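You operate a simulated robot arm through the tools that you are given. There is no shell and no other tool. Be economical: measure what you need, move in short steps, check, and stop when the job is done.

You are at the controls of a simulated robot arm. One attempt, no reset.

TASK
Run the electric toothbrush down till its ring shows red, then charge it till green.
Fine: button on, then off; only then the toilet-side switch on; when green, stand it in the toothbrush cup; plug untouched. Set down upright: electric toothbrush.

Only the result counts: the job must be done as asked and must still hold three seconds after the hand-in. Knocking over, shifting, dropping, spilling or breaking anything else fails it.

THE ROBOT
A 7-joint arm with a two-finger parallel gripper, fixed in place. Base frame: the origin is at the foot of the arm, x ahead of it, y to its left, z up; the work surface is at about z = 0.76. Readings come in m, rad, newtons and seconds.
With the tool pointing down near the work surface it reaches from about 0.2 to 0.74 m from the base axis. Its first joint turns from -2.897 to 2.897 rad. Payload 1.57 kg.
Tool frame: the origin (TCP) lies between the finger pads and is the grasp point; the fingertips stand 0.03 m ahead of it; z points along the fingers, y is the line along which they close. Largest opening 0.11 m; finger width 0.024, thickness 0.012; the body of the gripper, 0.048 by 0.112 m, starts 0.078 m behind the TCP.
Orientation is that of the tool frame in the base frame, as a unit quaternion [w, x, y, z]. With the fingers straight down and closing along the base's y, the tool's x points along the base's -x, its y along +y and its z along -z.

THE INTERFACE
- The arm moves only by the tool servo_tool. Its argument "targets" is a list of rows, each a list of 3 entries, a list of its own where there are three numbers: the shift along the base's x, y, z in mm, then the turn, a rotation vector about the base's x, y, z in rad, then the gripper command, from -1 (shut) to 1 (fully open), values between in proportion. In form: [[[x, y, z], [ax, ay, az], hand], ...]. A call has 1 to 12 rows; each row is the pose to reach, as a shift and turn from the pose commanded when the call began. Each row takes 0.2 s and may step no farther than 0.05 m and 0.15 rad from the row before; otherwise, or with a gripper value out of range, the whole call is refused. A pose out of reach is approached as far as the arm can. The call stops where the force on the tool passes 40 N (or 10 N more than at its start, if that is more) or the arm is blocked; 0.2 s more then pass. Each finger travels about 0.045 m/s and halts on what it meets, pressing with about 29 N; the grip force reading is that of the motor and also rises with nothing between the fingers. The clock runs only during rows and for 0.2 s after the last one: add rows that repeat a pose to give the fingers time. The reply holds the time, the measured pose of the TCP, the force on the tool along the base axes, the opening and the grip force, in the units named above and with some noise, with the torque about the TCP (base axes, N m) and any sound that the robot's microphone picked up.
- Cameras (640 x 400 px; columns grow to the right, rows downward): "scene" is fixed at [0.3994, 0.6498, 1.54]; the picture's right is [-0.94, 0.33, 0.00], its down [0.10, 0.28, -0.95] and it looks along [-0.31, -0.90, -0.30] (base axes); focal length 348 px, centre (320, 200). "wrist" rides on the gripper at [0.07, 0.016, -0.141] in the tool frame; the picture's right is [-0.23, 0.97, 0.00], its down [-0.86, -0.20, -0.48] and it looks along [-0.47, -0.11, 0.88] (tool axes); focal length 222 px, centre (320, 200). There is no depth. A picture from a camera that has moved, and an enlarged one, comes with that camera's place and axes in the base frame and with its lens.
- snapshot(camera): a new picture of that camera. It takes no simulated time.
- move_column(by): slides the trunk up (or, below 0, down) by that many m; the arm rides with it, the base frame stays. It gives what a move gives, with no picture.
- zoom(camera, box): a new picture of the part [left, top, right, bottom] of that camera's present view, enlarged. It takes no simulated time.
- job_done(): hands the job in; it is judged then, once.

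Go step by step. Nothing tells you positions but the pictures and the camera data: compare them with the known pose of the tool, close in by small moves and look again before you grip or let go. The budget is 120 turns and 64 pictures, counting those below and the enlarged ones. Unless the task says otherwise, let go and move clear before handing in, and close with one line.

The tools are called after "Emit:" as name(argument=value, ...) on one line, values as JSON. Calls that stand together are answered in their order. servo_tool: Moves the arm, as the interface text tells. Its arguments: {"type":"object","properties":{"targets":{"type":"array","items":{"type":"array"}}},"required":["targets"]} The other tools are called the same way: move_column (by) slides the trunk up or down; snapshot (camera) takes a picture; zoom (camera, box) takes an enlarged picture of a part of a camera's view; job_done () hands the job in.

At the start:

```text
t: 0.0
ee_pos: [0.0271, -0.4081, 1.3404]
tcp_rot: [0.0, 0.0, 1.0, 0.0]
ft_force: [0.1, -0.4, -0.4]
moment: [-0.01, 0.0, -0.02]
finger_gap: 0.1101
grip_force: 0.0
trunk travel left (down, up): [-0.504, 0.086]
```

scene: 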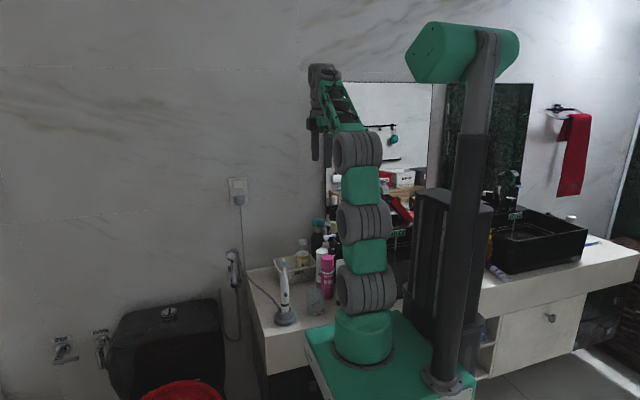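
wrist: 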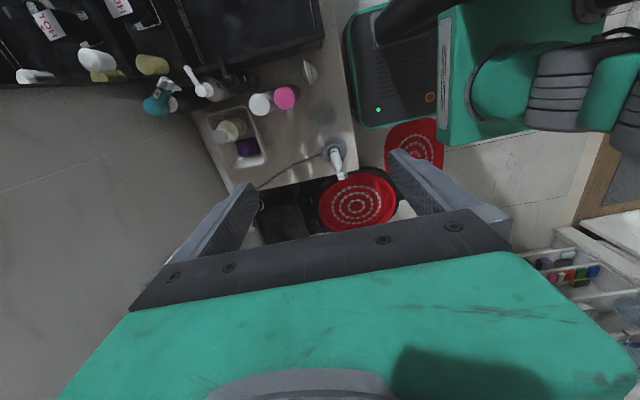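

I see the toothbrush on its charger at the counter's near-toilet corner, and a wall outlet with a plug above. I'll zoom in for details.

Emit:
zoom(camera="scene", box=[220, 220, 360, 340])

Emit:
zoom(camera="scene", box=[200, 160, 280, 220])

Emit:
zoom(camera="wrist", box=[180, 40, 400, 220])

```text
3.33 times, centred on (290, 280) of scene
camera zoom: at [0.3994, 0.6498, 1.54], right [-0.94, 0.33, 0.0], down [0.1, 0.28, -0.95], along [-0.31, -0.9, -0.3], focal length 1160 px, centre (420, -67)
```

zoom: 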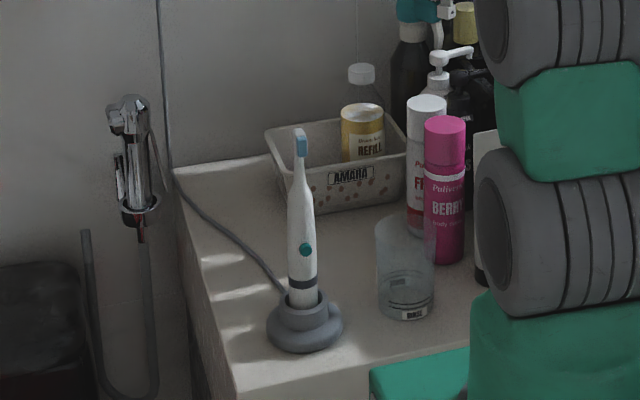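

```text
6.67 times, centred on (240, 190) of scene
camera zoom: at [0.3994, 0.6498, 1.54], right [-0.94, 0.33, 0.0], down [0.1, 0.28, -0.95], along [-0.31, -0.9, -0.3], focal length 2320 px, centre (853, 267)
```

zoom: 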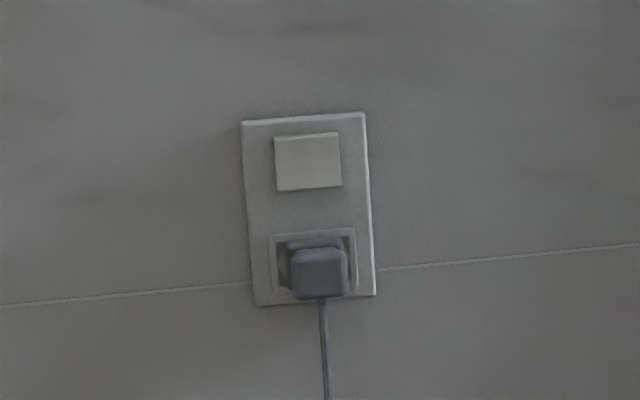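

```text
2.22 times, centred on (290, 130) of wrist
camera zoom: at [-0.0414, -0.3902, 1.4836], right [0.23, 0.97, 0.0], down [0.86, -0.2, 0.48], along [0.47, -0.11, -0.88], focal length 494 px, centre (387, 356)
```

zoom: 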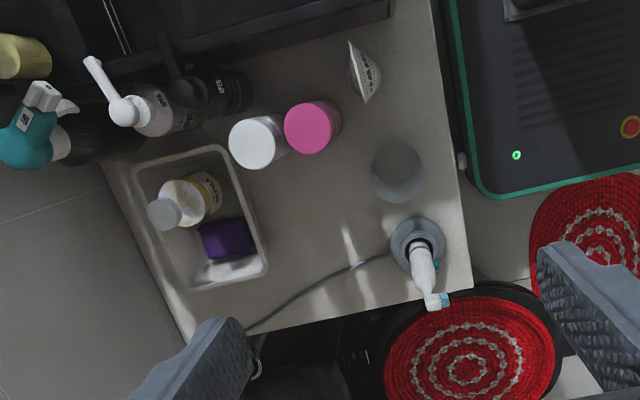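

The brush stands at about (0.168, -0.386) on the charger, with the button facing +y at z≈0.874. The cup is at about (0.06, -0.385) and the switch at about (0.263, -0.79, 1.167). I'll tilt the tool 45° towards +x while staying high, then look.

Emit:
servo_tool(targets=[[[0, 4, -15], [0, -0.14, 0], 1], [[0, 8, -30], [0, -0.28, 0], 1], [[0, 12, -45], [0, -0.42, 0], 1], [[0, 16, -60], [0, -0.56, 0], 1], [[0, 20, -75], [0, -0.7, 0], 1], [[0, 22, -90], [0, -0.785, 0], 1], [[0, 22, -120], [0, -0.785, 0], 1]])

Emit:
snapshot(camera="wrist")

Emit:
snapshot(camera="scene")

```text
t: 1.6
ee_pos: [0.0333, -0.3768, 1.2275]
tcp_rot: [0.215, 0.006, 0.976, 0.012]
ft_force: [0.4, 0.6, 0.3]
moment: [-0.02, -0.02, -0.04]
finger_gap: 0.11
grip_force: 0.1
out of reach, approached as far as the arm can: row 3, 4, 5, 6, 7
trunk travel left (down, up): [-0.504, 0.086]
```

```text
58 pictures are left
camera wrist: at [-0.087, -0.3613, 1.3282], right [0.21, 0.97, 0.12], down [0.57, -0.22, 0.79], along [0.79, -0.1, -0.6], focal length 222 px, centre (320, 200)
```

wrist: 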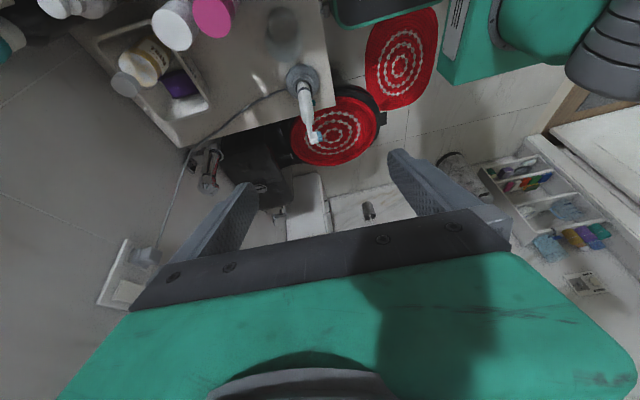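

```text
57 pictures are left
```

scene: 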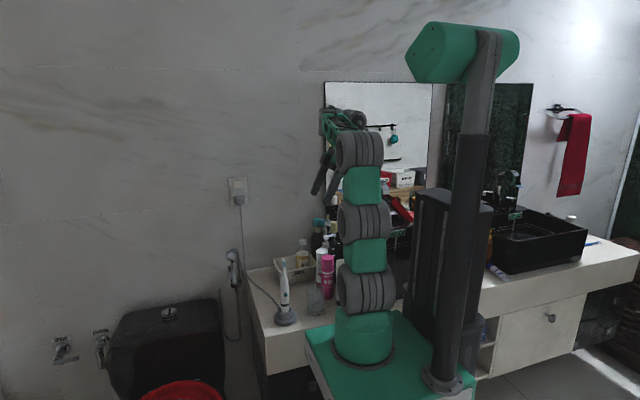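

The arm stopped at about 0.43 rad of this tilt, which looks like a wrist joint limit. I'll tilt the other way instead and approach from the toilet side, which also keeps clear of the cup.

Emit:
servo_tool(targets=[[[20, 0, 0], [0, 0.14, 0], 1], [[40, 0, 0], [0, 0.28, 0], 1], [[70, 0, 0], [0, 0.42, 0], 1], [[100, 0, 0], [0, 0.56, 0], 1], [[130, 0, 0], [0, 0.7, 0], 1], [[160, 0, 0], [0, 0.785, 0], 1]])

```text
t: 3.0
ee_pos: [0.1932, -0.3798, 1.2247]
tcp_rot: [-0.177, 0.01, 0.984, 0.009]
ft_force: [0.2, -0.7, 0.2]
moment: [0.03, 0.01, -0.01]
finger_gap: 0.1102
grip_force: 0.0
out of reach, approached as far as the arm can: row 3, 4
trunk travel left (down, up): [-0.504, 0.086]
```

The positive tilt works and is at about 0.36 rad now. I'll continue to 45° and move beyond the brush on the toilet side.

Emit:
servo_tool(targets=[[[30, 0, -20], [0, 0.14, 0], 1], [[60, 0, -45], [0, 0.28, 0], 1], [[90, -3, -70], [-0.014, 0.42, 0.023], 1], [[110, -6, -95], [-0.014, 0.43, 0.023], 1]])

Emit:
snapshot(camera="wrist")

```text
t: 3.3
ee_pos: [0.2085, -0.3782, 1.213]
tcp_rot: [-0.195, 0.002, 0.981, 0.008]
ft_force: [4.1, -1.5, -18.1]
moment: [-0.19, 0.97, -0.11]
finger_gap: 0.1098
grip_force: 0.1
out of reach, approached as far as the arm can: row 1
trunk travel left (down, up): [-0.504, 0.086]
stopped in row 1: the force on the tool passed its limit at 172 N (the readings are from after the stop); the commanded pose is now the measured one
```

```text
56 pictures are left
camera wrist: at [0.2003, -0.3635, 1.3728], right [0.22, 0.97, -0.07], down [0.97, -0.21, 0.11], along [0.09, -0.1, -0.99], focal length 222 px, centre (320, 200)
```

wrist: 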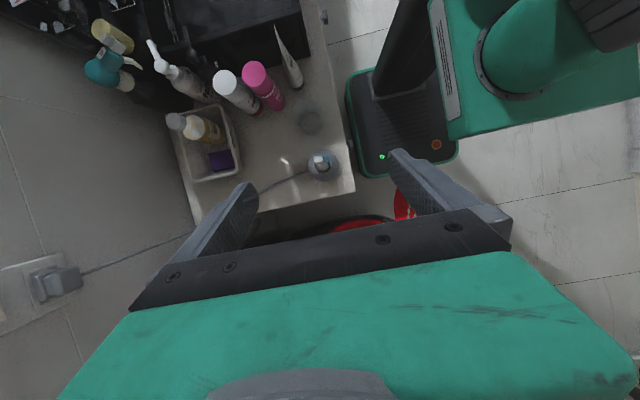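

A large force stopped the motion. I'll check in the scene view what touched.

Emit:
zoom(camera="scene", box=[210, 70, 450, 220])

```text
2.67 times, centred on (330, 145) of scene
camera zoom: at [0.3994, 0.6498, 1.54], right [-0.94, 0.33, 0.0], down [0.1, 0.28, -0.95], along [-0.31, -0.9, -0.3], focal length 928 px, centre (293, 347)
```

zoom: 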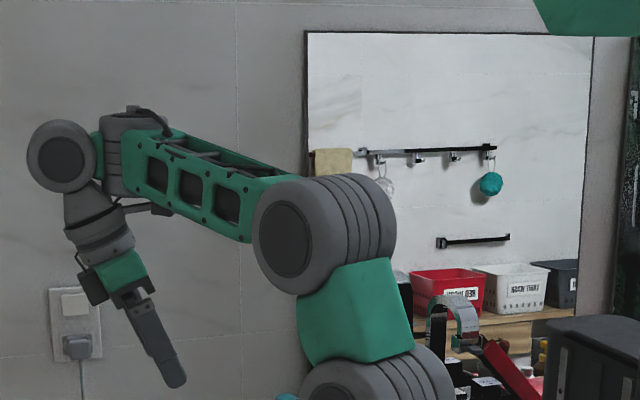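

Nothing outside appears touched, so the wrist was probably folding back against its own forearm. A tilt of about 22° is enough if I use the fingertips on the button, so I'll keep this tilt and descend, where the forearm angle is easier.

Emit:
servo_tool(targets=[[[0, 0, -10], [0, -0.03, 0], 1], [[5, 0, -30], [0, -0.03, 0], 1], [[10, 0, -50], [0, -0.03, 0], 1], [[15, 0, -70], [0, -0.03, 0], 1], [[20, 0, -90], [0, -0.03, 0], 1]])

```text
t: 4.5
ee_pos: [0.2277, -0.3773, 1.1231]
tcp_rot: [-0.181, 0.003, 0.983, 0.008]
ft_force: [0.1, -0.3, 0.3]
moment: [0.02, 0.04, 0.0]
finger_gap: 0.11
grip_force: 0.1
trunk travel left (down, up): [-0.504, 0.086]
```

It's free again. At this lower height I'll try adding tilt slowly.

Emit:
servo_tool(targets=[[[10, 0, -10], [0, 0.05, 0.01], 1], [[20, 0, -20], [0, 0.1, 0.01], 1], [[30, 0, -30], [0, 0.15, 0.01], 1]])

Emit:
snapshot(camera="wrist")

```text
t: 5.3
ee_pos: [0.2559, -0.3781, 1.0948]
tcp_rot: [-0.246, -0.004, 0.969, 0.01]
ft_force: [-2.7, -3.8, -34.3]
moment: [0.56, -0.03, -0.04]
finger_gap: 0.11
grip_force: 0.0
trunk travel left (down, up): [-0.504, 0.086]
stopped in row 3: the force on the tool passed its limit at 83 N (the readings are from after the stop); the commanded pose is now the measured one
```

```text
54 pictures are left
camera wrist: at [0.265, -0.3641, 1.254], right [0.19, 0.98, -0.09], down [0.98, -0.19, 0.01], along [-0.01, -0.09, -1.0], focal length 222 px, centre (320, 200)
```

wrist: 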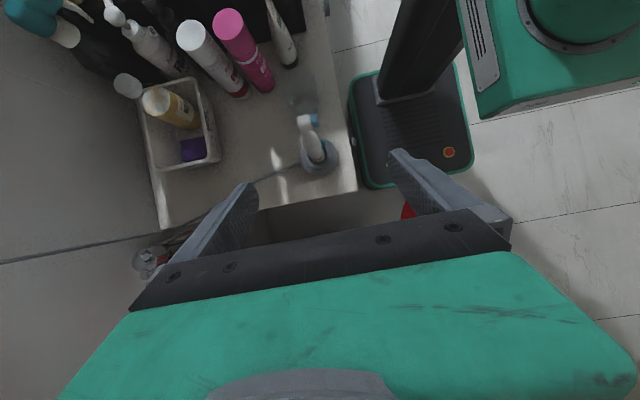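

The tilt reaches 0.50 rad before self-contact, so I'll back off to about 0.44. Two sightings now agree on the brush axis at (0.168, -0.387). I'll move to the pre-approach point.

Emit:
servo_tool(targets=[[[-4, -4, -5], [-0.02, -0.06, 0], 1], [[-14, -9, -40], [-0.02, -0.06, 0], 1], [[-22, -9, -75], [-0.02, -0.06, 0], 1]])

Emit:
snapshot(camera="wrist")

Emit:
zoom(camera="scene", box=[230, 160, 350, 335])

```text
t: 6.1
ee_pos: [0.2364, -0.389, 1.0216]
tcp_rot: [-0.218, -0.002, 0.976, -0.002]
ft_force: [1.6, 0.1, -0.1]
moment: [0.0, 0.0, 0.01]
finger_gap: 0.1099
grip_force: 0.1
trunk travel left (down, up): [-0.504, 0.086]
```

```text
53 pictures are left
camera wrist: at [0.2352, -0.3711, 1.1805], right [0.2, 0.97, -0.1], down [0.98, -0.19, 0.07], along [0.05, -0.11, -0.99], focal length 222 px, centre (320, 200)
```

wrist: 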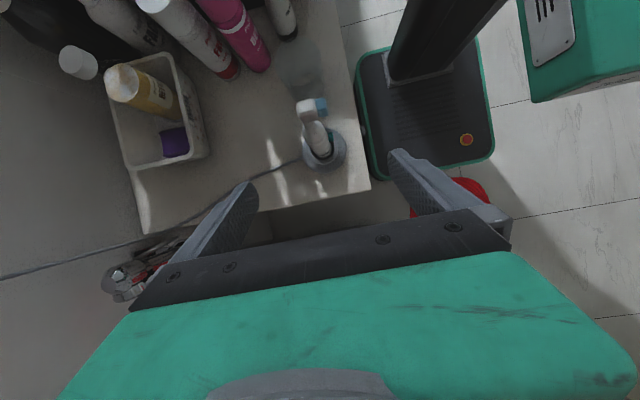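

```text
2.29 times, centred on (290, 248) of scene
camera zoom: at [0.3994, 0.6498, 1.54], right [-0.94, 0.33, 0.0], down [0.1, 0.28, -0.95], along [-0.31, -0.9, -0.3], focal length 795 px, centre (389, 91)
```

zoom: 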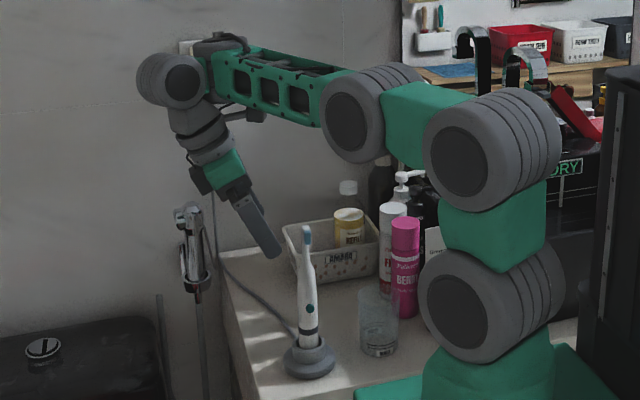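

The brush is at y≈-0.389, centred between the fingers. I'll go halfway in and recheck.

Emit:
servo_tool(targets=[[[-15, 0, -33], [0, 0, 0], 1], [[-32, 0, -70], [0, 0, 0], 1]])

Emit:
snapshot(camera="wrist")

Emit:
zoom(camera="scene", box=[240, 220, 340, 335])

```text
t: 6.7
ee_pos: [0.2128, -0.3856, 0.973]
tcp_rot: [-0.219, -0.002, 0.976, 0.001]
ft_force: [0.1, 0.7, -0.1]
moment: [0.01, 0.0, 0.03]
finger_gap: 0.1098
grip_force: 0.0
out of reach, approached as far as the arm can: row 2
trunk travel left (down, up): [-0.504, 0.086]
```

```text
51 pictures are left
camera wrist: at [0.2127, -0.3695, 1.1321], right [0.2, 0.98, -0.09], down [0.98, -0.2, 0.07], along [0.05, -0.11, -0.99], focal length 222 px, centre (320, 200)
```

wrist: 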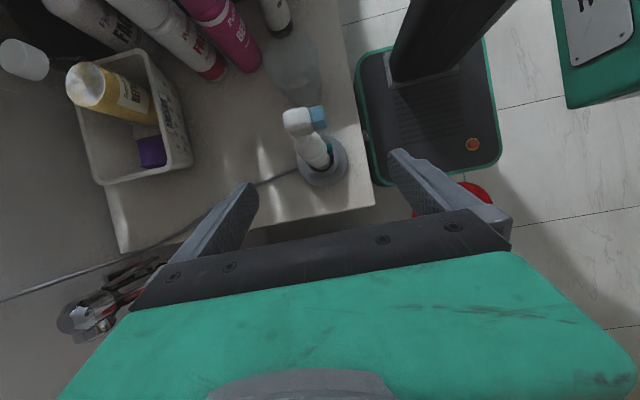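

```text
3.48 times, centred on (290, 278) of scene
camera zoom: at [0.3994, 0.6498, 1.54], right [-0.94, 0.33, 0.0], down [0.1, 0.28, -0.95], along [-0.31, -0.9, -0.3], focal length 1210 px, centre (424, -70)
```

zoom: 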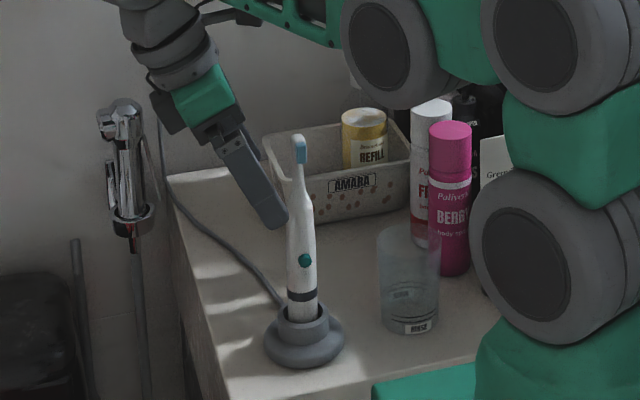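

The lower limit is a joint limit, so I'll use the trunk for the descent, with the fingers still beside the brush on the +x side. After that I'll slide in along -x.

Emit:
move_column(by=-0.08)

Emit:
snapshot(camera="wrist")

Emit:
zoom(camera="scene", box=[230, 220, 370, 335])

```text
t: 7.9
ee_pos: [0.2137, -0.3851, 0.8931]
tcp_rot: [-0.219, -0.003, 0.976, 0.001]
ft_force: [-0.2, -0.1, 1.3]
moment: [0.01, 0.01, -0.01]
finger_gap: 0.11
grip_force: 0.1
trunk travel left (down, up): [-0.424, 0.166]
```

```text
49 pictures are left
camera wrist: at [0.2128, -0.3696, 1.0522], right [0.2, 0.97, -0.09], down [0.98, -0.2, 0.07], along [0.05, -0.11, -0.99], focal length 222 px, centre (320, 200)
```

wrist: 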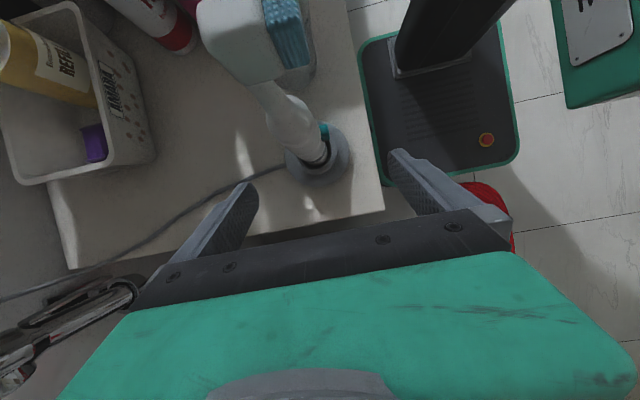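

```text
3.48 times, centred on (300, 278) of scene
camera zoom: at [0.3994, 0.6498, 1.54], right [-0.94, 0.33, 0.0], down [0.1, 0.28, -0.95], along [-0.31, -0.9, -0.3], focal length 1210 px, centre (390, -70)
```

zoom: 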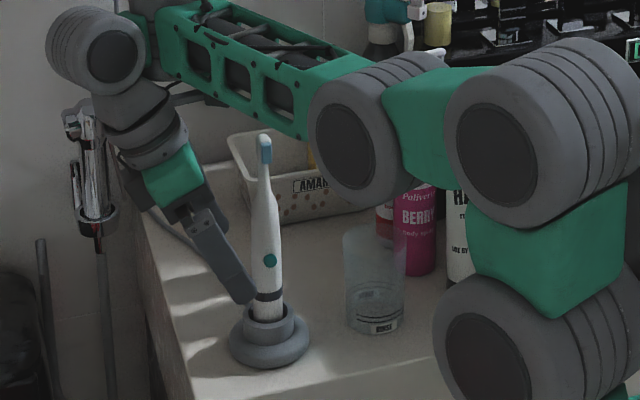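

The fingertips are at button height beside the brush. I'll slide -x so the brush sits between the fingertips.

Emit:
servo_tool(targets=[[[-12, -1, 0], [0, 0, 0], 1], [[-24, -2, 0], [0, 0, 0], 1], [[-37, -2, 0], [0, 0, 0], 1]])

Emit:
snapshot(camera="wrist")

Emit:
zoom(camera="scene", box=[230, 220, 370, 335])

```text
t: 8.7
ee_pos: [0.1862, -0.3981, 0.9033]
tcp_rot: [-0.22, -0.002, 0.975, 0.005]
ft_force: [-1.1, 0.1, -0.8]
moment: [-0.01, 0.02, -0.01]
finger_gap: 0.1101
grip_force: 0.1
out of reach, approached as far as the arm can: row 1, 2, 3
trunk travel left (down, up): [-0.424, 0.166]
```

```text
47 pictures are left
camera wrist: at [0.1865, -0.3828, 1.0625], right [0.2, 0.98, -0.09], down [0.98, -0.2, 0.06], along [0.04, -0.1, -0.99], focal length 222 px, centre (320, 200)
```

wrist: 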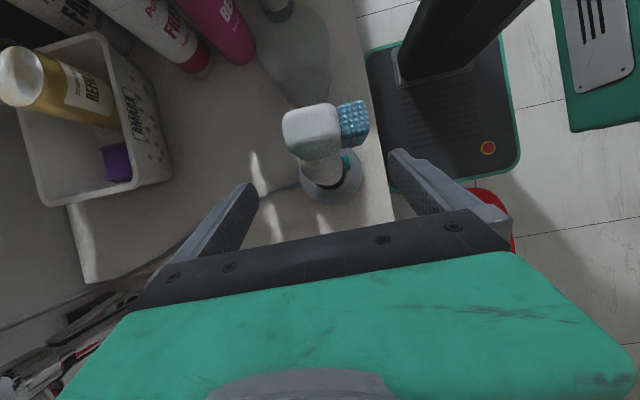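

```text
3.48 times, centred on (300, 278) of scene
camera zoom: at [0.3994, 0.6498, 1.54], right [-0.94, 0.33, 0.0], down [0.1, 0.28, -0.95], along [-0.31, -0.9, -0.3], focal length 1210 px, centre (390, -70)
```

zoom: 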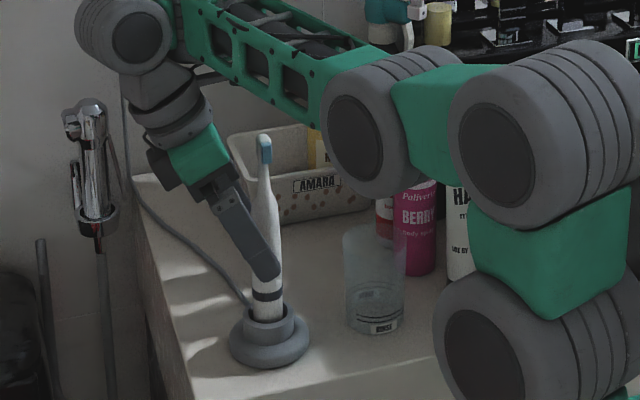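

The arm stopped short at (0.186, -0.398, 0.903). I'll give up a little tilt to gain reach and recentre on the brush.

Emit:
servo_tool(targets=[[[-2, 5, -2], [0, -0.03, 0], 1], [[-5, 11, -5], [0, -0.06, 0], 1], [[-10, 11, -9], [0, -0.07, 0], 1]])

```text
t: 9.5
ee_pos: [0.1884, -0.4021, 0.9109]
tcp_rot: [-0.185, -0.002, 0.983, 0.005]
ft_force: [0.1, 0.1, -0.4]
moment: [0.01, -0.02, 0.01]
finger_gap: 0.1101
grip_force: 0.0
out of reach, approached as far as the arm can: row 1, 2, 3
trunk travel left (down, up): [-0.424, 0.166]
```

The limit looks like elbow folding, with the wrist too close to shoulder height. I'll raise the hand relative to the arm with the tilt and centring restored, then lower the trunk to bring it down.

Emit:
servo_tool(targets=[[[0, 0, 30], [0, 0.02, 0], 1], [[0, 5, 60], [0, 0.04, 0], 1], [[-5, 12, 90], [0, 0.06, 0], 1], [[-11, 15, 100], [0, 0.06, 0], 1]])

```text
t: 10.4
ee_pos: [0.1859, -0.3912, 0.9984]
tcp_rot: [-0.211, -0.002, 0.977, 0.001]
ft_force: [-2.3, -8.7, -17.2]
moment: [1.18, -0.3, -0.01]
finger_gap: 0.1101
grip_force: 0.1
trunk travel left (down, up): [-0.424, 0.166]
stopped in row 4: the force on the tool passed its limit at 49 N (the readings are from after the stop); the commanded pose is now the measured one
```

That was self-contact again, at about 0.42 rad of tilt. I'll ease the tilt slightly and finish centring.

Emit:
servo_tool(targets=[[[0, 0, 0], [0, -0.035, 0], 1], [[-5, 2, 0], [0, -0.04, 0], 1], [[-9, 4, 0], [0, -0.04, 0], 1]])

Emit:
zoom(camera="scene", box=[210, 170, 390, 335])

```text
t: 11.2
ee_pos: [0.1769, -0.3869, 1.0013]
tcp_rot: [-0.191, 0.0, 0.982, 0.0]
ft_force: [0.5, -0.2, -0.2]
moment: [0.01, -0.02, 0.0]
finger_gap: 0.11
grip_force: 0.1
trunk travel left (down, up): [-0.424, 0.166]
```

```text
2.42 times, centred on (300, 252) of scene
camera zoom: at [0.3994, 0.6498, 1.54], right [-0.94, 0.33, 0.0], down [0.1, 0.28, -0.95], along [-0.31, -0.9, -0.3], focal length 844 px, centre (368, 73)
```

zoom: 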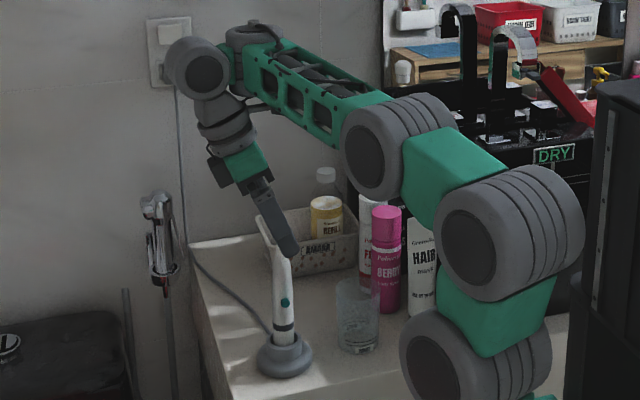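

The brush now looks like it's leaning, so I'll look closer before moving.

Emit:
zoom(camera="scene", box=[260, 245, 320, 335])

Emit:
snapshot(camera="wrist")

```text
4.44 times, centred on (290, 290) of scene
camera zoom: at [0.3994, 0.6498, 1.54], right [-0.94, 0.33, 0.0], down [0.1, 0.28, -0.95], along [-0.31, -0.9, -0.3], focal length 1546 px, centre (453, -200)
```

zoom: 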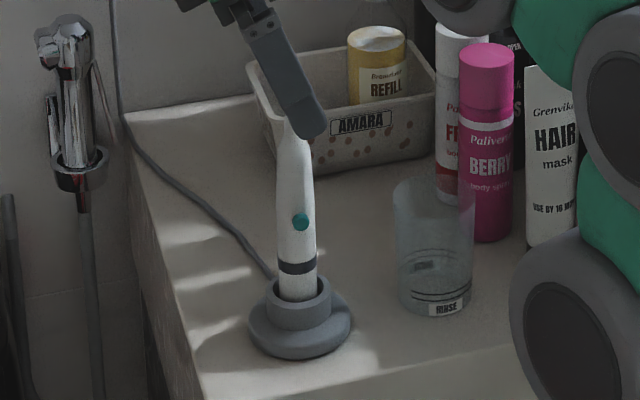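

```text
43 pictures are left
camera wrist: at [0.167, -0.3699, 1.1594], right [0.21, 0.97, -0.08], down [0.97, -0.2, 0.12], along [0.1, -0.11, -0.99], focal length 222 px, centre (320, 200)
```

wrist: 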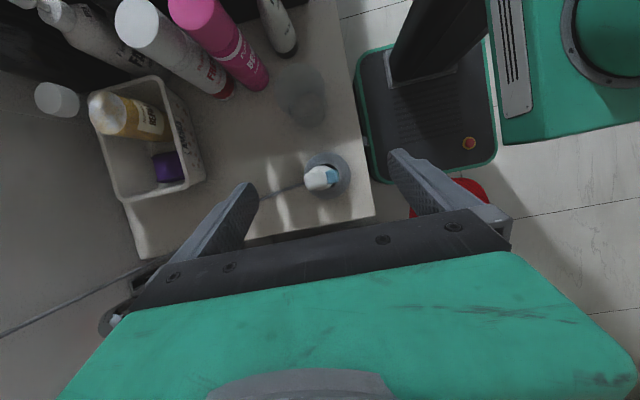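

The brush is still upright; what looked like a lean was the basket rim. The glass nearby is labelled "RINSE", so the toothbrush cup must be elsewhere. I'm centred on the brush, so I'll lower the trunk.

Emit:
move_column(by=-0.07)

Emit:
snapshot(camera="wrist")

```text
t: 12.2
ee_pos: [0.1765, -0.3871, 0.9315]
tcp_rot: [-0.191, -0.001, 0.982, -0.001]
ft_force: [-0.7, -0.7, -0.5]
moment: [-0.02, 0.01, -0.03]
finger_gap: 0.11
grip_force: 0.1
trunk travel left (down, up): [-0.354, 0.236]
```

```text
42 pictures are left
camera wrist: at [0.167, -0.37, 1.0893], right [0.21, 0.97, -0.08], down [0.97, -0.2, 0.12], along [0.1, -0.11, -0.99], focal length 222 px, centre (320, 200)
```

wrist: 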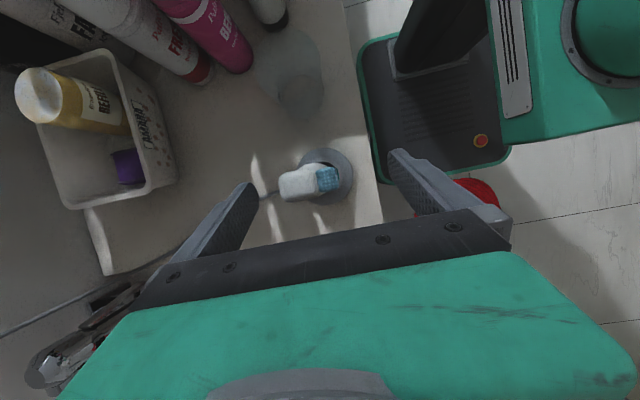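

Clear so far. I'll lower the remaining 38 mm to button height.

Emit:
move_column(by=-0.038)

Emit:
snapshot(camera="wrist")

Emit:
zoom(camera="scene", box=[240, 235, 340, 335])

```text
t: 13.1
ee_pos: [0.1773, -0.3867, 0.8927]
tcp_rot: [-0.191, 0.0, 0.982, 0.0]
ft_force: [-0.4, -0.1, -0.2]
moment: [0.01, 0.0, 0.01]
finger_gap: 0.1101
grip_force: 0.2
trunk travel left (down, up): [-0.316, 0.274]
```

```text
41 pictures are left
camera wrist: at [0.167, -0.37, 1.0513], right [0.21, 0.97, -0.08], down [0.97, -0.2, 0.12], along [0.1, -0.11, -0.99], focal length 222 px, centre (320, 200)
```

wrist: 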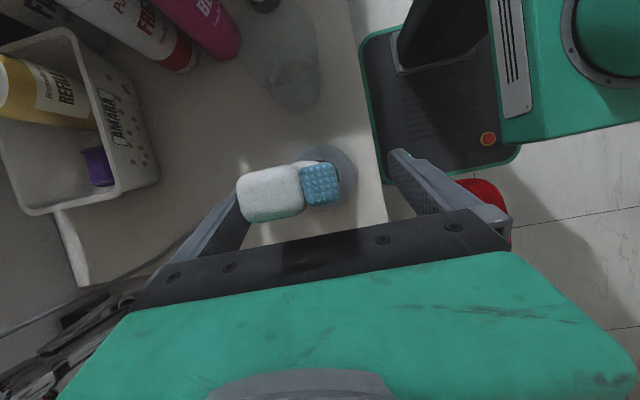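

```text
4.00 times, centred on (290, 285) of scene
camera zoom: at [0.3994, 0.6498, 1.54], right [-0.94, 0.33, 0.0], down [0.1, 0.28, -0.95], along [-0.31, -0.9, -0.3], focal length 1392 px, centre (440, -140)
```

zoom: 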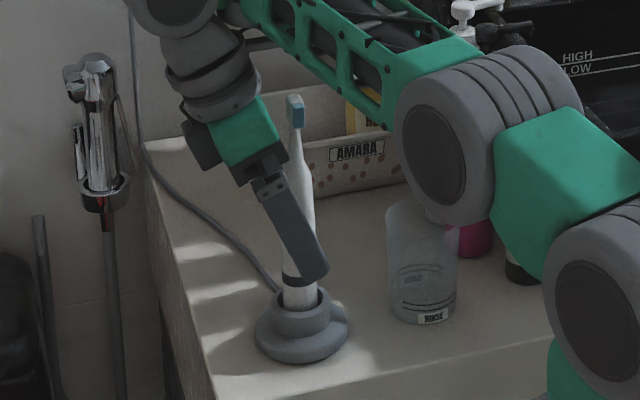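

The button lies between the fingertips. I'll close to press it by squeezing.

Emit:
servo_tool(targets=[[[0, 0, 0], [0, 0, 0], -0.3], [[0, 0, 0], [0, 0, 0], -0.3], [[0, 0, 0], [0, 0, 0], -0.3], [[0, 0, 0], [0, 0, 0], -0.3], [[0, 0, 0], [0, 0, 0], -0.6], [[0, 0, 0], [0, 0, 0], -0.6]])

Emit:
zoom(camera="scene", box=[260, 245, 320, 335])

```text
t: 14.5
ee_pos: [0.1765, -0.3859, 0.8925]
tcp_rot: [-0.191, -0.001, 0.982, -0.001]
ft_force: [-0.1, -1.4, -0.2]
moment: [-0.17, -0.05, 0.0]
finger_gap: 0.0274
grip_force: 23.1
trunk travel left (down, up): [-0.316, 0.274]
heard: click
```

```text
4.44 times, centred on (290, 290) of scene
camera zoom: at [0.3994, 0.6498, 1.54], right [-0.94, 0.33, 0.0], down [0.1, 0.28, -0.95], along [-0.31, -0.9, -0.3], focal length 1546 px, centre (453, -200)
```

zoom: 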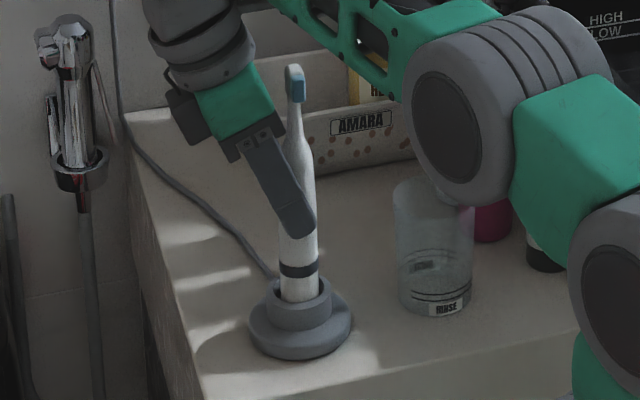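

A click sounded. I'll open partly and watch the ring.

Emit:
servo_tool(targets=[[[0, 0, 0], [0, 0, 0], 0.1], [[0, 0, 0], [0, 0, 0], 0.1], [[0, 0, 0], [0, 0, 0], 0.1], [[0, 0, 0], [0, 0, 0], 0.1], [[0, 0, 0], [0, 0, 0], 0.1]])

Emit:
zoom(camera="scene", box=[260, 245, 320, 335])

```text
t: 15.7
ee_pos: [0.1754, -0.3876, 0.8925]
tcp_rot: [-0.19, -0.001, 0.982, 0.0]
ft_force: [0.0, -0.2, -0.2]
moment: [-0.02, 0.0, -0.01]
finger_gap: 0.0606
grip_force: 0.1
trunk travel left (down, up): [-0.316, 0.274]
```

```text
4.44 times, centred on (290, 290) of scene
camera zoom: at [0.3994, 0.6498, 1.54], right [-0.94, 0.33, 0.0], down [0.1, 0.28, -0.95], along [-0.31, -0.9, -0.3], focal length 1546 px, centre (453, -200)
```

zoom: 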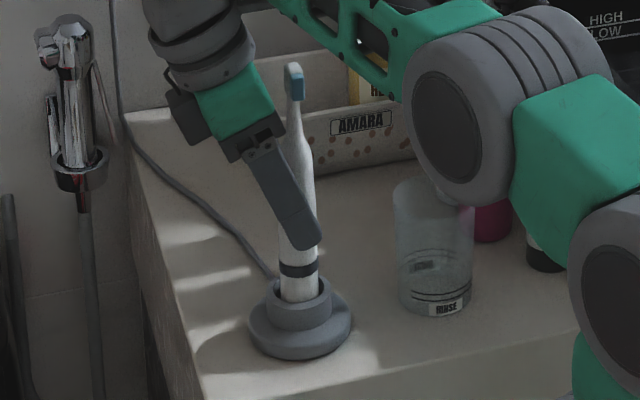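

No ring colour yet. I'll wait and look again.

Emit:
servo_tool(targets=[[[0, 0, 0], [0, 0, 0], 0.1], [[0, 0, 0], [0, 0, 0], 0.1], [[0, 0, 0], [0, 0, 0], 0.1], [[0, 0, 0], [0, 0, 0], 0.1], [[0, 0, 0], [0, 0, 0], 0.1], [[0, 0, 0], [0, 0, 0], 0.1], [[0, 0, 0], [0, 0, 0], 0.1], [[0, 0, 0], [0, 0, 0], 0.1], [[0, 0, 0], [0, 0, 0], 0.1], [[0, 0, 0], [0, 0, 0], 0.1], [[0, 0, 0], [0, 0, 0], 0.1], [[0, 0, 0], [0, 0, 0], 0.1]])

Emit:
zoom(camera="scene", box=[275, 270, 305, 315])

```text
t: 18.3
ee_pos: [0.1767, -0.3866, 0.8924]
tcp_rot: [-0.191, -0.001, 0.982, 0.0]
ft_force: [0.5, 0.2, 0.8]
moment: [0.02, 0.0, 0.01]
finger_gap: 0.0604
grip_force: 0.1
trunk travel left (down, up): [-0.316, 0.274]
```

```text
8.89 times, centred on (290, 292) of scene
camera zoom: at [0.3994, 0.6498, 1.54], right [-0.94, 0.33, 0.0], down [0.1, 0.28, -0.95], along [-0.31, -0.9, -0.3], focal length 3093 px, centre (587, -622)
```

zoom: 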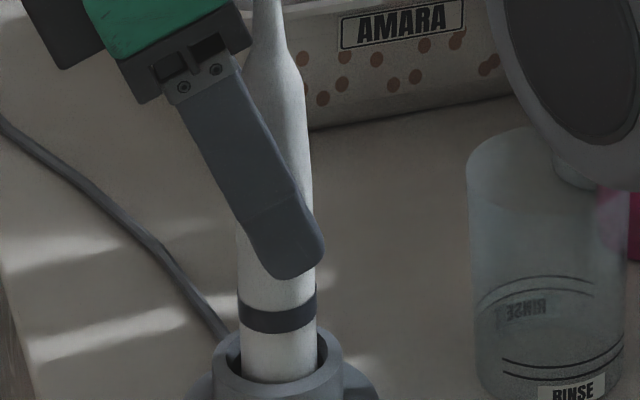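

Still dark. I'll keep waiting, and meanwhile look for the toothbrush cup.

Emit:
servo_tool(targets=[[[0, 0, 0], [0, 0, 0], 0.1], [[0, 0, 0], [0, 0, 0], 0.1], [[0, 0, 0], [0, 0, 0], 0.1], [[0, 0, 0], [0, 0, 0], 0.1], [[0, 0, 0], [0, 0, 0], 0.1], [[0, 0, 0], [0, 0, 0], 0.1], [[0, 0, 0], [0, 0, 0], 0.1], [[0, 0, 0], [0, 0, 0], 0.1], [[0, 0, 0], [0, 0, 0], 0.1], [[0, 0, 0], [0, 0, 0], 0.1], [[0, 0, 0], [0, 0, 0], 0.1], [[0, 0, 0], [0, 0, 0], 0.1]])

Emit:
servo_tool(targets=[[[0, 0, 0], [0, 0, 0], 0.1], [[0, 0, 0], [0, 0, 0], 0.1], [[0, 0, 0], [0, 0, 0], 0.1], [[0, 0, 0], [0, 0, 0], 0.1], [[0, 0, 0], [0, 0, 0], 0.1], [[0, 0, 0], [0, 0, 0], 0.1], [[0, 0, 0], [0, 0, 0], 0.1], [[0, 0, 0], [0, 0, 0], 0.1], [[0, 0, 0], [0, 0, 0], 0.1], [[0, 0, 0], [0, 0, 0], 0.1], [[0, 0, 0], [0, 0, 0], 0.1], [[0, 0, 0], [0, 0, 0], 0.1]])

Emit:
zoom(camera="scene", box=[260, 170, 640, 400])

```text
t: 20.9
ee_pos: [0.1768, -0.3864, 0.8937]
tcp_rot: [-0.191, -0.001, 0.982, 0.0]
ft_force: [-0.3, -0.1, 0.6]
moment: [0.01, -0.01, 0.0]
finger_gap: 0.0606
grip_force: 0.0
trunk travel left (down, up): [-0.316, 0.274]
```

```text
t: 23.5
ee_pos: [0.1767, -0.3862, 0.8924]
tcp_rot: [-0.191, -0.001, 0.982, 0.0]
ft_force: [0.4, 0.5, -0.6]
moment: [-0.02, 0.04, -0.02]
finger_gap: 0.0604
grip_force: 0.2
trunk travel left (down, up): [-0.316, 0.274]
```

```text
1.68 times, centred on (450, 285) of scene
camera zoom: at [0.3994, 0.6498, 1.54], right [-0.94, 0.33, 0.0], down [0.1, 0.28, -0.95], along [-0.31, -0.9, -0.3], focal length 586 px, centre (101, 57)
```

zoom: 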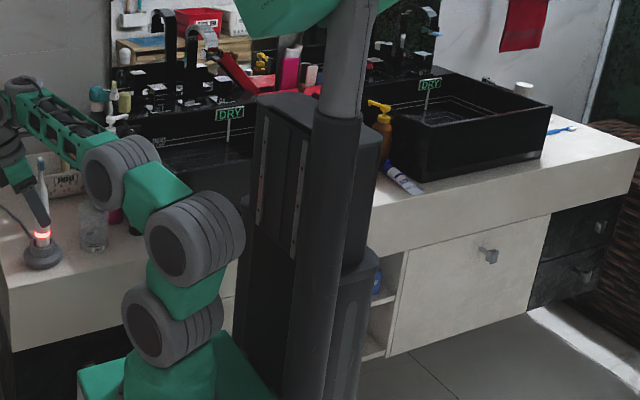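

The ring shows red, so now I'll press the button again to turn it off.

Emit:
servo_tool(targets=[[[0, 0, 0], [0, 0, 0], -0.3], [[0, 0, 0], [0, 0, 0], -0.3], [[0, 0, 0], [0, 0, 0], -0.6], [[0, 0, 0], [0, 0, 0], -0.6], [[0, 0, 0], [0, 0, 0], -0.6]])

Emit:
servo_tool(targets=[[[0, 0, 0], [0, 0, 0], 0.2], [[0, 0, 0], [0, 0, 0], 0.5], [[0, 0, 0], [0, 0, 0], 0.8], [[0, 0, 0], [0, 0, 0], 1], [[0, 0, 0], [0, 0, 0], 1], [[0, 0, 0], [0, 0, 0], 1]])

Emit:
zoom(camera="scene", box=[260, 245, 320, 335])

```text
t: 24.7
ee_pos: [0.1767, -0.3867, 0.893]
tcp_rot: [-0.191, -0.001, 0.982, 0.0]
ft_force: [0.3, -4.3, 1.8]
moment: [-0.29, 0.0, 0.07]
finger_gap: 0.0269
grip_force: 29.1
trunk travel left (down, up): [-0.316, 0.274]
heard: click
```

```text
t: 26.1
ee_pos: [0.1775, -0.387, 0.8935]
tcp_rot: [-0.191, -0.001, 0.982, 0.0]
ft_force: [-0.6, 0.6, -0.3]
moment: [-0.02, -0.01, 0.01]
finger_gap: 0.1099
grip_force: 0.0
trunk travel left (down, up): [-0.316, 0.274]
```

```text
4.44 times, centred on (290, 290) of scene
camera zoom: at [0.3994, 0.6498, 1.54], right [-0.94, 0.33, 0.0], down [0.1, 0.28, -0.95], along [-0.31, -0.9, -0.3], focal length 1546 px, centre (453, -200)
```

zoom: 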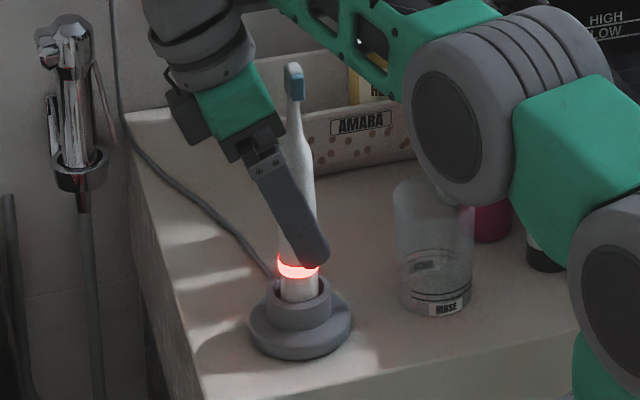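

The ring is red and the second click sounded, so it's off. I'll withdraw straight up with the trunk.

Emit:
move_column(by=0.15)

Emit:
zoom(camera="scene", box=[200, 150, 400, 340])

```text
t: 27.8
ee_pos: [0.1763, -0.3866, 1.043]
tcp_rot: [-0.191, -0.001, 0.982, 0.001]
ft_force: [0.4, 0.1, -0.8]
moment: [0.02, 0.04, 0.02]
finger_gap: 0.11
grip_force: 0.0
trunk travel left (down, up): [-0.466, 0.124]
```

```text
2.11 times, centred on (300, 245) of scene
camera zoom: at [0.3994, 0.6498, 1.54], right [-0.94, 0.33, 0.0], down [0.1, 0.28, -0.95], along [-0.31, -0.9, -0.3], focal length 732 px, centre (362, 105)
```

zoom: 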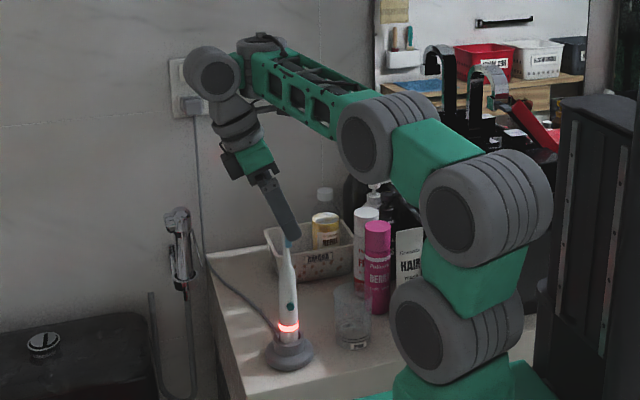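

The brush is intact with a red ring. Next I'll raise, remove the tilt, and then turn the tool toward the wall for the switch.

Emit:
servo_tool(targets=[[[10, 0, 30], [0, 0, 0], 1], [[20, 0, 60], [0, -0.13, 0], 1], [[30, 0, 90], [0, -0.26, 0], 1], [[40, 0, 110], [0, -0.384, 0], 0], [[50, 0, 120], [0, -0.384, 0], -1]])

Emit:
servo_tool(targets=[[[0, 0, 0], [-0.14, 0, 0], -1], [[0, 0, 0], [-0.28, 0, 0], -1], [[0, 0, 0], [-0.42, 0, 0], -1], [[0, 0, 0], [-0.56, 0, 0], -1], [[0, 0, 0], [-0.7, 0, 0], -1], [[0, 0, 0], [-0.84, 0, 0], -1], [[0, 0, 0], [-0.98, 0, 0], -1]])

Emit:
snapshot(camera="wrist")

```text
t: 29.0
ee_pos: [0.2255, -0.3873, 1.163]
tcp_rot: [0.0, 0.0, 1.0, 0.001]
ft_force: [-1.2, 0.2, 0.1]
moment: [0.03, 0.0, -0.01]
finger_gap: 0.06
grip_force: 0.1
trunk travel left (down, up): [-0.466, 0.124]
```

```text
t: 30.6
ee_pos: [0.1292, -0.3414, 1.3161]
tcp_rot: [-0.071, 0.136, 0.907, -0.393]
ft_force: [0.9, -0.4, -0.8]
moment: [0.02, 0.04, -0.04]
finger_gap: 0.0
grip_force: 21.3
out of reach, approached as far as the arm can: row 1, 4, 5, 6, 7
trunk travel left (down, up): [-0.466, 0.124]
stopped in row 7: the arm was blocked; the commanded pose is now the measured one
```

```text
33 pictures are left
camera wrist: at [0.1002, -0.2116, 1.4034], right [0.4, 0.57, -0.72], down [0.89, -0.06, 0.45], along [0.22, -0.82, -0.53], focal length 222 px, centre (320, 200)
```

wrist: 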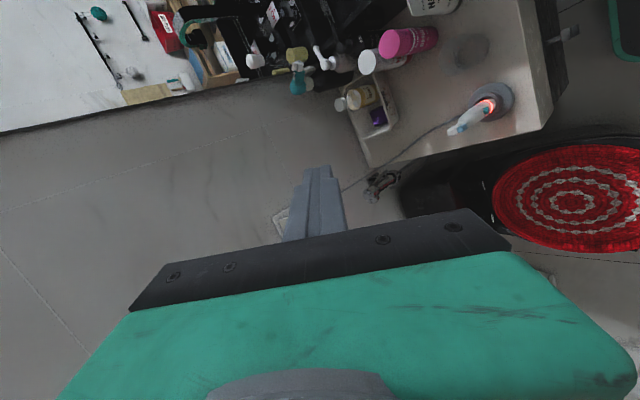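

The tool was too close to the base to point at the wall. I'll move outward while completing the rotation.

Emit:
servo_tool(targets=[[[17, -30, -9], [0, 0, 0], -1], [[34, -60, -18], [-0.1, 0.013, 0.04], -1], [[51, -90, -27], [-0.2, 0.025, 0.08], -1], [[68, -120, -36], [-0.31, 0.039, 0.125], -1], [[85, -150, -45], [-0.42, 0.053, 0.169], -1], [[102, -180, -55], [-0.53, 0.067, 0.213], -1], [[121, -209, -66], [-0.64, 0.082, 0.257], -1], [[121, -209, -66], [-0.746, 0.095, 0.3], -1]])

```text
t: 31.0
ee_pos: [0.1417, -0.3511, 1.3218]
tcp_rot: [-0.065, 0.133, 0.909, -0.389]
ft_force: [6.6, -21.8, -15.8]
moment: [-0.15, 0.34, -0.51]
finger_gap: 0.0
grip_force: 21.2
out of reach, approached as far as the arm can: row 1
trunk travel left (down, up): [-0.466, 0.124]
stopped in row 1: the force on the tool passed its limit at 76 N (the readings are from after the stop); the commanded pose is now the measured one
```

It's blocked again, so I'll see how the arm is folded.

Emit:
zoom(camera="scene", box=[200, 40, 460, 240])

```text
2.00 times, centred on (330, 140) of scene
camera zoom: at [0.3994, 0.6498, 1.54], right [-0.94, 0.33, 0.0], down [0.1, 0.28, -0.95], along [-0.31, -0.9, -0.3], focal length 696 px, centre (300, 320)
```

zoom: 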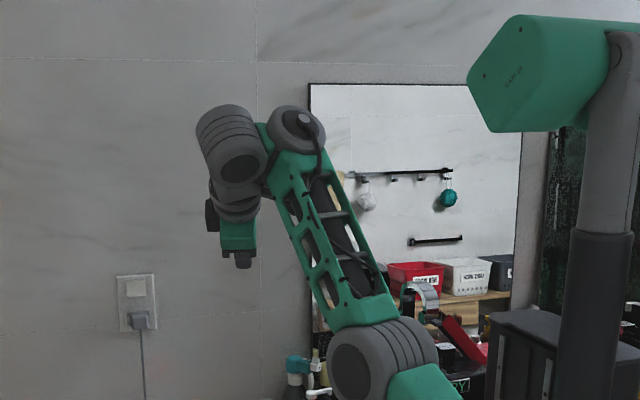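

The forearm has folded up beside the hand. I'll go back to the tool-down pose first, then extend outward before tipping toward the wall.

Emit:
servo_tool(targets=[[[8, -5, -18], [0.11, -0.019, 0.039], -1], [[20, -15, -36], [0.23, -0.038, 0.079], -1], [[34, -30, -54], [0.34, -0.057, 0.118], -1], [[48, -48, -72], [0.46, -0.077, 0.157], -1], [[62, -66, -90], [0.57, -0.096, 0.196], -1], [[76, -84, -108], [0.69, -0.115, 0.236], -1], [[88, -99, -122], [0.803, -0.134, 0.275], -1]])

```text
t: 32.6
ee_pos: [0.2299, -0.4509, 1.201]
tcp_rot: [-0.002, 0.0, 1.0, 0.001]
ft_force: [-1.1, 0.6, -0.2]
moment: [0.02, -0.01, 0.01]
finger_gap: 0.0002
grip_force: 21.3
trunk travel left (down, up): [-0.466, 0.124]
```

Tool-down is recovered. Now I'll extend outward and start tipping toward the wall in one sweep.

Emit:
servo_tool(targets=[[[8, -45, 0], [0, 0, 0], -1], [[16, -90, 0], [0, 0, 0], -1], [[24, -130, 0], [0, 0, 0], -1], [[30, -150, 0], [-0.14, 0, 0], -1], [[30, -155, 0], [-0.28, 0, 0], -1], [[30, -160, 0], [-0.42, 0, 0], -1], [[30, -165, 0], [-0.56, 0, 0], -1]])

```text
t: 34.2
ee_pos: [0.2674, -0.6244, 1.2105]
tcp_rot: [-0.007, 0.003, 0.963, -0.268]
ft_force: [-1.1, 0.1, -0.4]
moment: [0.0, -0.02, -0.04]
finger_gap: 0.0001
grip_force: 20.7
out of reach, approached as far as the arm can: row 3, 4, 6, 7
trunk travel left (down, up): [-0.466, 0.124]
```

That works. I'll continue tipping toward the wall.

Emit:
servo_tool(targets=[[[0, 0, 0], [-0.14, 0, 0], -1], [[-2, -5, 0], [-0.28, 0, 0], -1], [[-4, -10, 0], [-0.42, 0, 0], -1], [[-4, -15, 0], [-0.56, 0, 0], -1], [[-4, -20, 0], [-0.7, 0, 0], -1], [[-4, -20, 0], [-0.8, 0, 0], -1]])

Emit:
snapshot(camera="wrist")

```text
t: 35.6
ee_pos: [0.2725, -0.6159, 1.2058]
tcp_rot: [-0.005, 0.0, 0.942, -0.335]
ft_force: [0.5, 0.2, -0.1]
moment: [-0.01, 0.01, 0.02]
finger_gap: 0.0002
grip_force: 21.2
out of reach, approached as far as the arm can: row 1, 2, 3, 4, 5, 6
trunk travel left (down, up): [-0.466, 0.124]
```

```text
31 pictures are left
camera wrist: at [0.2052, -0.5127, 1.3068], right [0.23, 0.75, -0.62], down [0.86, 0.14, 0.49], along [0.46, -0.64, -0.62], focal length 222 px, centre (320, 200)
```

wrist: 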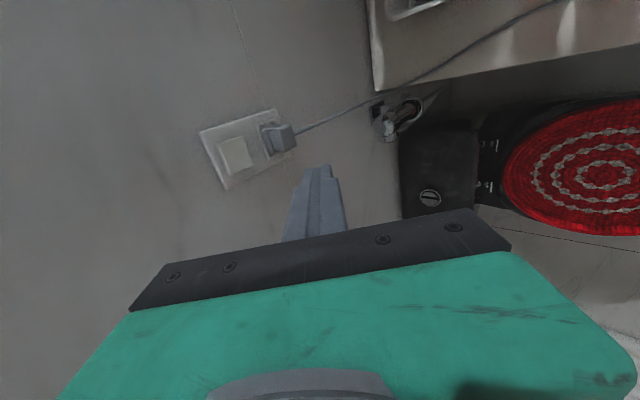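

The tilt is limited to 39°, but the fingertips still lead toward the wall by about 3 cm, so they can press. I'll zoom in on the switch to see which way it rocks.

Emit:
zoom(camera="wrist", box=[190, 95, 310, 195])

```text
4.00 times, centred on (250, 145) of wrist
camera zoom: at [0.2052, -0.5127, 1.3068], right [0.23, 0.75, -0.62], down [0.86, 0.14, 0.49], along [0.46, -0.64, -0.62], focal length 888 px, centre (600, 420)
```

zoom: 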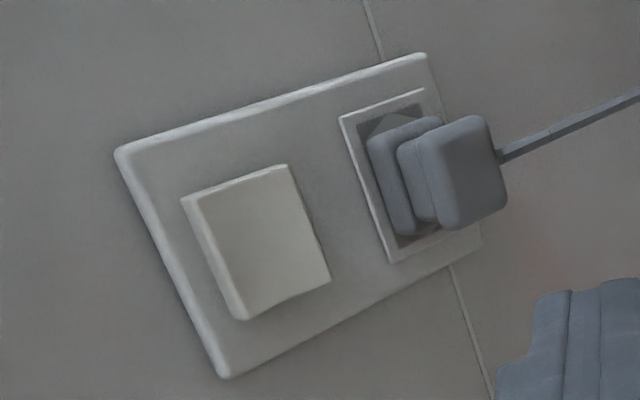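

The rocker spans x 0.243–0.284 and z 1.147–1.184. I need a closer view to judge its tilt.

Emit:
zoom(camera="wrist", box=[218, 125, 258, 180])

Emit:
zoom(camera="scene", box=[225, 170, 255, 200])

```text
7.27 times, centred on (238, 152) of wrist
camera zoom: at [0.2052, -0.5127, 1.3068], right [0.23, 0.75, -0.62], down [0.86, 0.14, 0.49], along [0.46, -0.64, -0.62], focal length 1615 px, centre (916, 546)
```

zoom: 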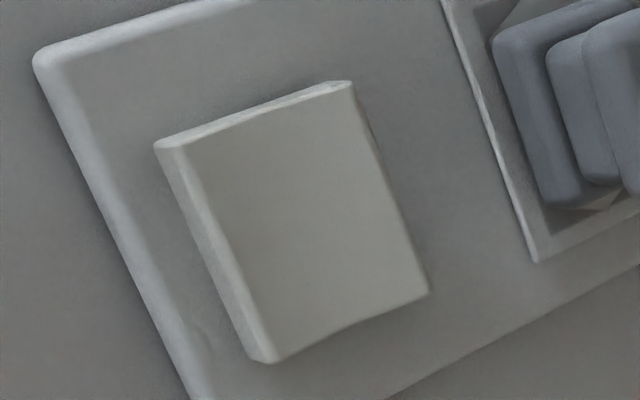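

```text
13.33 times, centred on (240, 185) of scene
camera zoom: at [0.3994, 0.6498, 1.54], right [-0.94, 0.33, 0.0], down [0.1, 0.28, -0.95], along [-0.31, -0.9, -0.3], focal length 4639 px, centre (1387, 400)
```

zoom: 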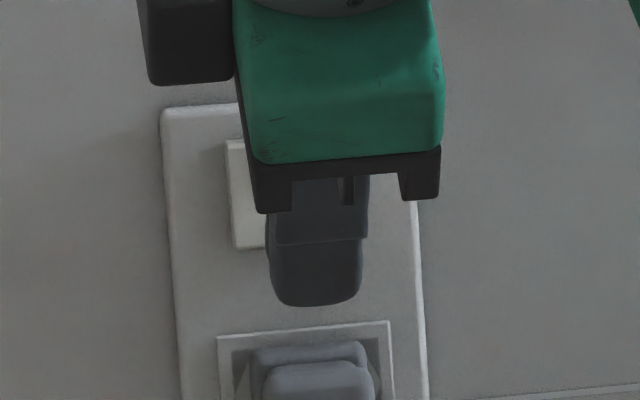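

The tilt is ambiguous. I'll press the lower half first, which is on for this style, and listen for a click; pressing a half that's already in does no harm. First I'll approach to about 3 cm out.

Emit:
servo_tool(targets=[[[-3, -20, -10], [0, 0, 0], -1], [[-6, -50, -20], [0, 0, 0], -1], [[-9, -80, -30], [0, 0, 0], -1], [[-9, -100, -36], [0, 0, 0], -1]])

Emit:
snapshot(camera="wrist")

```text
t: 36.6
ee_pos: [0.2732, -0.6158, 1.2057]
tcp_rot: [-0.004, 0.0, 0.942, -0.335]
ft_force: [-0.1, 0.7, -0.2]
moment: [0.01, -0.01, -0.01]
finger_gap: 0.0
grip_force: 21.4
out of reach, approached as far as the arm can: row 1, 2, 3, 4
trunk travel left (down, up): [-0.466, 0.124]
```

```text
27 pictures are left
camera wrist: at [0.2051, -0.5127, 1.3068], right [0.23, 0.75, -0.62], down [0.86, 0.14, 0.49], along [0.46, -0.64, -0.62], focal length 222 px, centre (320, 200)
```

wrist: 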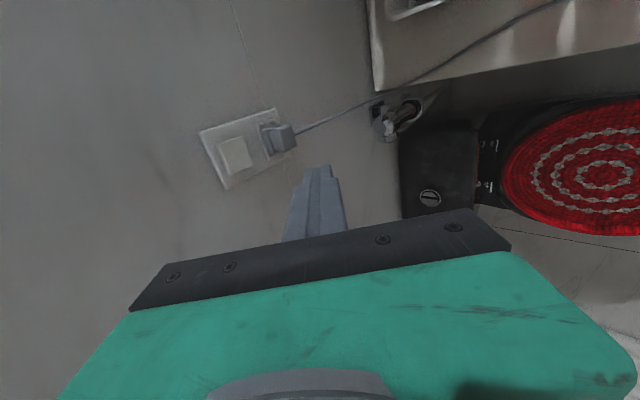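

The arm is stretched out from a low shoulder. I'll raise the trunk and bring the hand down relative to it.

Emit:
move_column(by=0.12)

Emit:
servo_tool(targets=[[[-2, 0, -30], [0, 0, 0], -1], [[-4, 0, -60], [-0.1, 0, 0], -1], [[-6, 0, -90], [-0.24, 0, 0], -1], [[-9, 0, -120], [-0.38, 0, 0], -1], [[-9, -10, -130], [-0.52, 0, 0], -1], [[-9, -20, -140], [-0.66, 0, 0], -1]])

```text
t: 38.1
ee_pos: [0.2714, -0.6156, 1.325]
tcp_rot: [-0.005, 0.001, 0.942, -0.335]
ft_force: [0.6, -0.1, 0.6]
moment: [0.03, -0.02, -0.01]
finger_gap: 0.0
grip_force: 20.8
trunk travel left (down, up): [-0.586, 0.004]
```

```text
t: 39.5
ee_pos: [0.2722, -0.6184, 1.3092]
tcp_rot: [-0.006, 0.002, 0.946, -0.323]
ft_force: [-1.0, 0.6, -0.3]
moment: [-0.02, -0.01, -0.02]
finger_gap: 0.0
grip_force: 21.2
out of reach, approached as far as the arm can: row 1, 2, 3, 4, 5, 6
trunk travel left (down, up): [-0.586, 0.004]
```

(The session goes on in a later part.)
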